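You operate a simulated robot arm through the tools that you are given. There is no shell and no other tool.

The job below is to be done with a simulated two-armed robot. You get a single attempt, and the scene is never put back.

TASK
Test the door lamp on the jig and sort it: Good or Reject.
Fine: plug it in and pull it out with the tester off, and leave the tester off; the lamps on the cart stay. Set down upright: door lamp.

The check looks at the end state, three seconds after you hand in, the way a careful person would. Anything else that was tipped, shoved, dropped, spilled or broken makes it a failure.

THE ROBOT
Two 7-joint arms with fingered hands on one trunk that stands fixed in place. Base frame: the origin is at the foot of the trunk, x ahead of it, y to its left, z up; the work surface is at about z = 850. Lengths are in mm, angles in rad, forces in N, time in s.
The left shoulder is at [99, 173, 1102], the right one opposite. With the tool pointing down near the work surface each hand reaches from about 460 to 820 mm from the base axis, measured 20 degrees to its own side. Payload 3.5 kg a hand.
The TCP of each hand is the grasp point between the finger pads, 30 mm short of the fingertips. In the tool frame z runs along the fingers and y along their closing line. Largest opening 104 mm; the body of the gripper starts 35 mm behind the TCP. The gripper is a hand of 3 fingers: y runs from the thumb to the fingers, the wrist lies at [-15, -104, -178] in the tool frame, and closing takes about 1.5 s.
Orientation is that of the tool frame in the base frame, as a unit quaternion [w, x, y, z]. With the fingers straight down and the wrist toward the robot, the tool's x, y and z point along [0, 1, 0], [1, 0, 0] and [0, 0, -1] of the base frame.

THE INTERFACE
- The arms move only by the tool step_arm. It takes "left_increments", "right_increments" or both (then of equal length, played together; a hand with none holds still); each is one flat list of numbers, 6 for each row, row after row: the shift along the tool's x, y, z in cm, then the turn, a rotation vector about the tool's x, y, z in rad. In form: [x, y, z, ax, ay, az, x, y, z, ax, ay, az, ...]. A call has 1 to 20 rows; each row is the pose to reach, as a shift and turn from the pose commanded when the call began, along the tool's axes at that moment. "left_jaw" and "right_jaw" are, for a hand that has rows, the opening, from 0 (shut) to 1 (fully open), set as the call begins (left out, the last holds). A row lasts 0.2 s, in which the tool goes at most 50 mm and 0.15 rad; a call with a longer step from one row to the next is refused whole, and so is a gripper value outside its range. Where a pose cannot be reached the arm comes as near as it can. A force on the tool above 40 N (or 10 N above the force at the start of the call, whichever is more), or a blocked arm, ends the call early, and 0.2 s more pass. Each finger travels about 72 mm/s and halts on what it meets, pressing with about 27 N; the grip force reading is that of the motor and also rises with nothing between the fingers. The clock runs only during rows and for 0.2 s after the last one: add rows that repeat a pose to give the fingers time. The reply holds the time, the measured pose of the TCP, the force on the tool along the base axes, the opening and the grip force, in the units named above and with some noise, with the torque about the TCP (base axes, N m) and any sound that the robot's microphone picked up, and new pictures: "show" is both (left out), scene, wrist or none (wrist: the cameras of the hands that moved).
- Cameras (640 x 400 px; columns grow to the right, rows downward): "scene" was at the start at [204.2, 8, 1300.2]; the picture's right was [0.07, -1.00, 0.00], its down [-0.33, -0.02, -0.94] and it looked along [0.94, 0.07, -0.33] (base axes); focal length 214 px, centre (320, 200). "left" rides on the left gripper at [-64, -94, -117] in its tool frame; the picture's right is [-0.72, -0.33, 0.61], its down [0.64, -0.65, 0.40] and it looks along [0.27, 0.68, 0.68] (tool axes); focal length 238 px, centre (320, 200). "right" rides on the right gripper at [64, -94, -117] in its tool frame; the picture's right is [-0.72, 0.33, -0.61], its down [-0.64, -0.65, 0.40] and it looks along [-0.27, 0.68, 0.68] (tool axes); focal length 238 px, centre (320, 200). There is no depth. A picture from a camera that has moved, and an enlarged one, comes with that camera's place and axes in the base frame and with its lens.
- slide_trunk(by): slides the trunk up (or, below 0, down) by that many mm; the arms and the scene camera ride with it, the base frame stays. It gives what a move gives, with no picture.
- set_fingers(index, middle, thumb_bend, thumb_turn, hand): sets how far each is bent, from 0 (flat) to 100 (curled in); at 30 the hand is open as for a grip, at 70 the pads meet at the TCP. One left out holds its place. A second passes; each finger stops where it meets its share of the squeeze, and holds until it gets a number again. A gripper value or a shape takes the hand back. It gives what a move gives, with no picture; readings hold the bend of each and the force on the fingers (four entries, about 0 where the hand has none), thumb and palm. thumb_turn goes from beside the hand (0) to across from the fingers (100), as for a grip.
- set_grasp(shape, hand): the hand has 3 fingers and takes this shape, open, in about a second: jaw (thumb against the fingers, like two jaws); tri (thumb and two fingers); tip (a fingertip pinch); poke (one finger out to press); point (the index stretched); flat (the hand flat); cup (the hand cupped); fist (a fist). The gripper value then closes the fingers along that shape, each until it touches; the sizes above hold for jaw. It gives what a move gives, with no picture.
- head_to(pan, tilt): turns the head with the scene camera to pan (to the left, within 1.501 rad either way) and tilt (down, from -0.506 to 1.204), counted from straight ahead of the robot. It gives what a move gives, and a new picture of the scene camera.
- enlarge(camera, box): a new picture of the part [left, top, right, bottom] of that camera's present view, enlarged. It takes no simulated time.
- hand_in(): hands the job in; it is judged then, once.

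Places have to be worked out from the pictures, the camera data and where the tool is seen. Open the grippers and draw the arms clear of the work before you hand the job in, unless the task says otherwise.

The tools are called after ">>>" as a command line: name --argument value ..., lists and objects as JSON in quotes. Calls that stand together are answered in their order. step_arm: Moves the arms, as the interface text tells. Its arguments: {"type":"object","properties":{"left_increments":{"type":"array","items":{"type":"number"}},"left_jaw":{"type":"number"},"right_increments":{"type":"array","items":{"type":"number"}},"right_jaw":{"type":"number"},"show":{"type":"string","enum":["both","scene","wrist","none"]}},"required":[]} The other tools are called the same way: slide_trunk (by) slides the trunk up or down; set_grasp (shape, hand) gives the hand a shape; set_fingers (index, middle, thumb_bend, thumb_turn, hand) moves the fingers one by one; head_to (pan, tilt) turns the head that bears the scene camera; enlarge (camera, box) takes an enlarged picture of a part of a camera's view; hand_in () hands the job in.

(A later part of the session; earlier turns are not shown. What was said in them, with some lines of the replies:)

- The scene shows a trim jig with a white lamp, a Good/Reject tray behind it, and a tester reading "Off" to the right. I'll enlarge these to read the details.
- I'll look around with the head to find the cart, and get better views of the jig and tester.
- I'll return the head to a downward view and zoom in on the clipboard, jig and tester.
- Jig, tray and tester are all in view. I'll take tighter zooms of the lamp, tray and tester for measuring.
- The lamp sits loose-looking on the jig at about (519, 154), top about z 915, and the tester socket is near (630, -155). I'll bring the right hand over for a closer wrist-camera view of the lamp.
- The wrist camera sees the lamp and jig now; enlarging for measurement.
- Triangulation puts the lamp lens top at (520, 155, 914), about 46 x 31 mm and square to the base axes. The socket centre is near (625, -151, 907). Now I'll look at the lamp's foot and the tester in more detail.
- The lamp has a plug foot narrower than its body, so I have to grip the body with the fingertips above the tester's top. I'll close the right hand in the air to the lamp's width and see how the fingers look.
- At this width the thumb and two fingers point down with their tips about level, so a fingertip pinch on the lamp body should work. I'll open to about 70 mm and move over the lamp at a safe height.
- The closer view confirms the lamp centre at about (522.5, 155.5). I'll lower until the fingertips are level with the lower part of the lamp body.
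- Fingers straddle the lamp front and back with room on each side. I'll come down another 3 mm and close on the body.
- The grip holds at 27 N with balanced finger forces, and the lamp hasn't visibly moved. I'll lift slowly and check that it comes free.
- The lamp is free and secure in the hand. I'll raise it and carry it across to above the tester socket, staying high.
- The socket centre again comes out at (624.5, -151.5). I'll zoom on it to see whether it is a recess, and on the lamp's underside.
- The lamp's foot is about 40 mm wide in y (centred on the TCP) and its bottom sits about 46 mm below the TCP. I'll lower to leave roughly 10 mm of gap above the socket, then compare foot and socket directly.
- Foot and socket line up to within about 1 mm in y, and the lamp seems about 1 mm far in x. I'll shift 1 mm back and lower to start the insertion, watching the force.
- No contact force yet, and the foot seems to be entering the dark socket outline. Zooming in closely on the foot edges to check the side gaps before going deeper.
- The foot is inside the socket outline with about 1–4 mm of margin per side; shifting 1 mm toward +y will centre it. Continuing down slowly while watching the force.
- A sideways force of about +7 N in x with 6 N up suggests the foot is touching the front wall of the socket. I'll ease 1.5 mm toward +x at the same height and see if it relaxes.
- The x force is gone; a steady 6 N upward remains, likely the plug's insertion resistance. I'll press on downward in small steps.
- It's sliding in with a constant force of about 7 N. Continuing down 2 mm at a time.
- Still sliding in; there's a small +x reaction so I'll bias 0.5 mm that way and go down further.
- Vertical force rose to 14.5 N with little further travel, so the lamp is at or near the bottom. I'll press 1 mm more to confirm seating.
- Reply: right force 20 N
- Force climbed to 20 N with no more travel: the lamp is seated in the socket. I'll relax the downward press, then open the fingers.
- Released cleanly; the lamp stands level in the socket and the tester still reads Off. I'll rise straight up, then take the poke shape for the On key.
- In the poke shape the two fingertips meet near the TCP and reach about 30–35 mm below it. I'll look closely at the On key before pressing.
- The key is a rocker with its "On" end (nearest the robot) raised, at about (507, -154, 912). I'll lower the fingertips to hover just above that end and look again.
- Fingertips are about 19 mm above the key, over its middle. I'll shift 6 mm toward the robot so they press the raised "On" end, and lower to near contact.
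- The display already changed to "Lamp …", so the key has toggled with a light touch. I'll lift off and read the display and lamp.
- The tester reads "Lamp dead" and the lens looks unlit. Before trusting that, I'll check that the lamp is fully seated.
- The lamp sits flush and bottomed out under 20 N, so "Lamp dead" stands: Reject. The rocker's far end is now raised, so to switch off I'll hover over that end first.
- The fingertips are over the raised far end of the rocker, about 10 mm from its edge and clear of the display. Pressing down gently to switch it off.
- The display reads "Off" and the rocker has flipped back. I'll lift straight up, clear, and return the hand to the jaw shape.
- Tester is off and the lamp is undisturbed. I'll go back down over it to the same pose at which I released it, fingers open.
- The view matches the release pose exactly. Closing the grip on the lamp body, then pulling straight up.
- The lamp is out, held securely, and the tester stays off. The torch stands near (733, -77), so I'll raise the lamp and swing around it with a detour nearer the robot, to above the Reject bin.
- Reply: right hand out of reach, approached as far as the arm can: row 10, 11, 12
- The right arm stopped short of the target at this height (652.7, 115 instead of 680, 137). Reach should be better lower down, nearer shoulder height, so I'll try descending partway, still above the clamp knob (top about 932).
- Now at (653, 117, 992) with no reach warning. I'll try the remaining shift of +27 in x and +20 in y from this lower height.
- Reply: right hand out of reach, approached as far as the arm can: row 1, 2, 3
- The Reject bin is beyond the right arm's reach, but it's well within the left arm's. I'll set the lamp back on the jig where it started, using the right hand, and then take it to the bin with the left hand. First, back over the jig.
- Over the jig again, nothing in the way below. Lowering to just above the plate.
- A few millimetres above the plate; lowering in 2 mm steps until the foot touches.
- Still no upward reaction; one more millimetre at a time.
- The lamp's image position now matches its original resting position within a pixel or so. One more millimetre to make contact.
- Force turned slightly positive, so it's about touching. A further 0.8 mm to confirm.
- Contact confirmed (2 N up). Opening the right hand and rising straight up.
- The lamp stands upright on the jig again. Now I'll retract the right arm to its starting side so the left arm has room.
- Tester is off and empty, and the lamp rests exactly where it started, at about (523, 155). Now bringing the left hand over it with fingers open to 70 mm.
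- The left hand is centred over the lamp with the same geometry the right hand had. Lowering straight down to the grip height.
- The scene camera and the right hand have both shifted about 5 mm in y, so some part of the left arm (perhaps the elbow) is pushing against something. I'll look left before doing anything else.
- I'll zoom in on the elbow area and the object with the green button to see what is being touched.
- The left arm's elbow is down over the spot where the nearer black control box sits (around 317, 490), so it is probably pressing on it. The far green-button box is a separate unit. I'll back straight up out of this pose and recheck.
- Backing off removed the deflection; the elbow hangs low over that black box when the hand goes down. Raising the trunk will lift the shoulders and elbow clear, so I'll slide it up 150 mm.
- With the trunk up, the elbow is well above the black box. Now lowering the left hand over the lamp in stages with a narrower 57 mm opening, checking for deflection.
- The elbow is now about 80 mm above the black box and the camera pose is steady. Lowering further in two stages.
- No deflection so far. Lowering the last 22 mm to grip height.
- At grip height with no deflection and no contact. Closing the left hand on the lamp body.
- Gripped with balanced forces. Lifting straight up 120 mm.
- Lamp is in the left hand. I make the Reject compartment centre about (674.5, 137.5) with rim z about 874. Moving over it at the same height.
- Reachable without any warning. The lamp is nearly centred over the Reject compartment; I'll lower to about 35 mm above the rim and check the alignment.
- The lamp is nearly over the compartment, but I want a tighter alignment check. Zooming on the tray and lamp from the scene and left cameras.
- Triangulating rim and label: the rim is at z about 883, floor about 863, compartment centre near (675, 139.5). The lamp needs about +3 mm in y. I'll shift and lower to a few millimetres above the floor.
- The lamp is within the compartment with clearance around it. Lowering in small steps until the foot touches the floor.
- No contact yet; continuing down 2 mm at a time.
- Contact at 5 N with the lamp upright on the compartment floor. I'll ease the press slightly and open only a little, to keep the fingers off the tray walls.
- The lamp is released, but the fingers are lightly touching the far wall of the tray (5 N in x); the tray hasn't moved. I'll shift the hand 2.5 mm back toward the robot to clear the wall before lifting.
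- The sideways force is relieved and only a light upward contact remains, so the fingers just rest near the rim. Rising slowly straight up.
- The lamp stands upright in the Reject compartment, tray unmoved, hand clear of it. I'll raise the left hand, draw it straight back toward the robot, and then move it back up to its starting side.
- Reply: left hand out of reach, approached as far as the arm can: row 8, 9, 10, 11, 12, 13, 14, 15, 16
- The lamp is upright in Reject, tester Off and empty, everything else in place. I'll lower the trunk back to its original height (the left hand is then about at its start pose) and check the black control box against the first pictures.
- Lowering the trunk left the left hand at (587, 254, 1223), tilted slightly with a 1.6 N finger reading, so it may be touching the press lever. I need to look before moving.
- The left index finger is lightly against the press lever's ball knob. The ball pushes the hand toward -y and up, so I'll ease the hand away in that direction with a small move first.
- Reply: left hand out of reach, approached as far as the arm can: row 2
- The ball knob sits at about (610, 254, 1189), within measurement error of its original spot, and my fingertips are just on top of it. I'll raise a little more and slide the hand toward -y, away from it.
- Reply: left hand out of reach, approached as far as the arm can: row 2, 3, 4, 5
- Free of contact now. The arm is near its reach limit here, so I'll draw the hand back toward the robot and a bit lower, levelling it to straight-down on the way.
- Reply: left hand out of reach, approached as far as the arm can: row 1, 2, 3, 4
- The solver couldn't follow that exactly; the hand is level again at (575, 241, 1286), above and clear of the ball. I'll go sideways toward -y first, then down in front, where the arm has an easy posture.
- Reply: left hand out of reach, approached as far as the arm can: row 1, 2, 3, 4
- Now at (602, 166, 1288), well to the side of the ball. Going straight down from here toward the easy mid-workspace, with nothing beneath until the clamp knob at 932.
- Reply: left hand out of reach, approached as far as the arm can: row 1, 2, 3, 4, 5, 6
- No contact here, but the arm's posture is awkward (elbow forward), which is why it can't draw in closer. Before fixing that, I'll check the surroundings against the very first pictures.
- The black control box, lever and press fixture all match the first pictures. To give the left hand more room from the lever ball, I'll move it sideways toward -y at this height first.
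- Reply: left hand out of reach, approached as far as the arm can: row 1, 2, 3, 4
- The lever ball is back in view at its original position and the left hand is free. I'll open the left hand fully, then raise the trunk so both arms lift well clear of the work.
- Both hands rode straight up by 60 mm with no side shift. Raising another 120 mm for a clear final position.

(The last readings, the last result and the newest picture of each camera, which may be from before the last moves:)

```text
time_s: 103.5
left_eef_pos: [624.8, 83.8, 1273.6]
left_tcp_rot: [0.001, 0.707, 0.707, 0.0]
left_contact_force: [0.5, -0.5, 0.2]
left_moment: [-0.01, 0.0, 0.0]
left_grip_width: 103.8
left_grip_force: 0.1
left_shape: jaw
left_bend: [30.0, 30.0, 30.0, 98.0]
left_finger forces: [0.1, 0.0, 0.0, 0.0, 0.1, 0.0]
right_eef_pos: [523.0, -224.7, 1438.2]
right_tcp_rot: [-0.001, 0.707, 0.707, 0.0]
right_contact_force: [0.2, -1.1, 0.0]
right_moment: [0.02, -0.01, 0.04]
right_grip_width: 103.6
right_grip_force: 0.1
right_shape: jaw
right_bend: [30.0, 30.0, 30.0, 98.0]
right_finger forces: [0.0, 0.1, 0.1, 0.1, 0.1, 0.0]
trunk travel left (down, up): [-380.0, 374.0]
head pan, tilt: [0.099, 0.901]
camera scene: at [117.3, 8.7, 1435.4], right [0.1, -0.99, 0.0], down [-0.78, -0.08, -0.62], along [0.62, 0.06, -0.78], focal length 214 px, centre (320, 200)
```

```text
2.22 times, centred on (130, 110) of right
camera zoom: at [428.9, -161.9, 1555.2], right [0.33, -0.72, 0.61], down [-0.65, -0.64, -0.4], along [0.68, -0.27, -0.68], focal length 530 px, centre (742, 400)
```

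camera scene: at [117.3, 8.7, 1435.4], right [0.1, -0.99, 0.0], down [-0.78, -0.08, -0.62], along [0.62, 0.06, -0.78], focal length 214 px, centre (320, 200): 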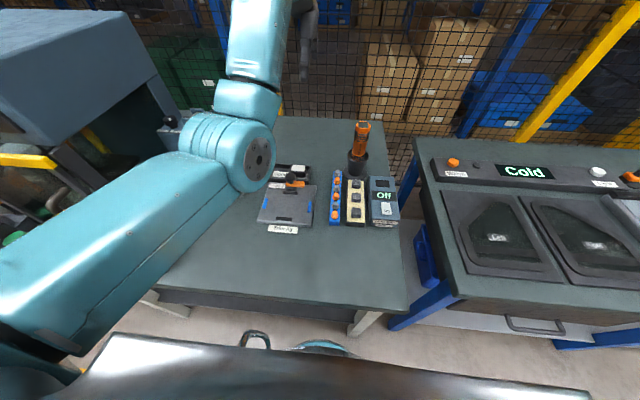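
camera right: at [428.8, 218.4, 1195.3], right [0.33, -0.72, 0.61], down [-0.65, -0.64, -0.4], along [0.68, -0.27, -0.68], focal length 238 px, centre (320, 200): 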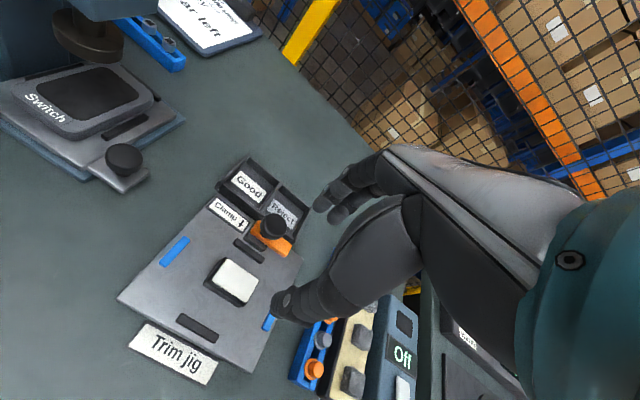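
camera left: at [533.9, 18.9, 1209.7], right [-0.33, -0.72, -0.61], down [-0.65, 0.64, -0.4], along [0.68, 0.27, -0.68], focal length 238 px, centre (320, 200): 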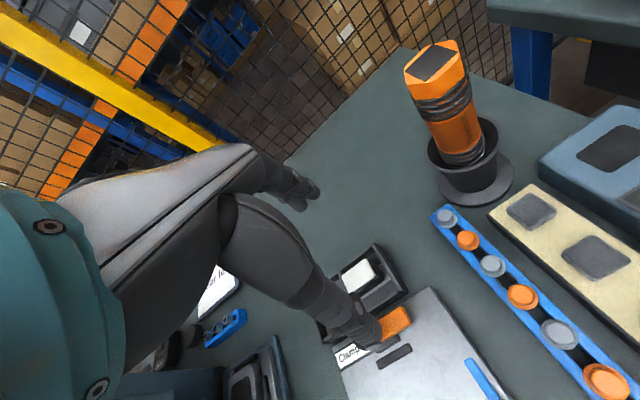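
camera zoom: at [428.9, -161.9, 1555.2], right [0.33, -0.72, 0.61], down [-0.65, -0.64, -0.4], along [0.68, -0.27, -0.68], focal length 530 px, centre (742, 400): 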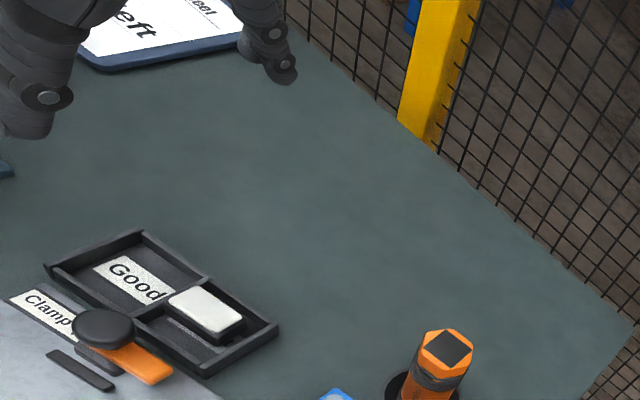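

Final check: the lamp is upright on the floor of the Reject compartment and the tester reads Off with its socket empty. Jig, clamp, torch, lever and control box are all where they were. Both hands are open and well above the work, so I'm handing in.

>>> hand_in

```text
The job is handed in.
```

The door lamp tested dead, so I sorted it into **Reject**. It stands upright there, and I've handed the job in.

- **Test:** I plugged the lamp in with the tester off, switched on, and the display read "Lamp dead" with the lens unlit. I then switched the tester off and pulled the lamp out. The tester is off and its socket is empty.
- **Change of hands:** The right arm couldn't reach the Reject bin. I set the lamp back on the jig and carried it over with the left hand.
- **Touches along the way:** Some part of the left arm, probably the elbow, pressed against something near the black green-button control box by the press. A finger of the same hand also rested lightly on the press lever's ball knob, at about 1.6 N. When placing the lamp, fingers briefly touched the tray wall, at about 5 N. In the later pictures the box and the ball were in their original places, and the tray had not moved.
- **The cart:** I didn't touch the lamps on it.
- **Final position:** I left the trunk 180 mm higher than it started, so both open hands are well clear of the work.
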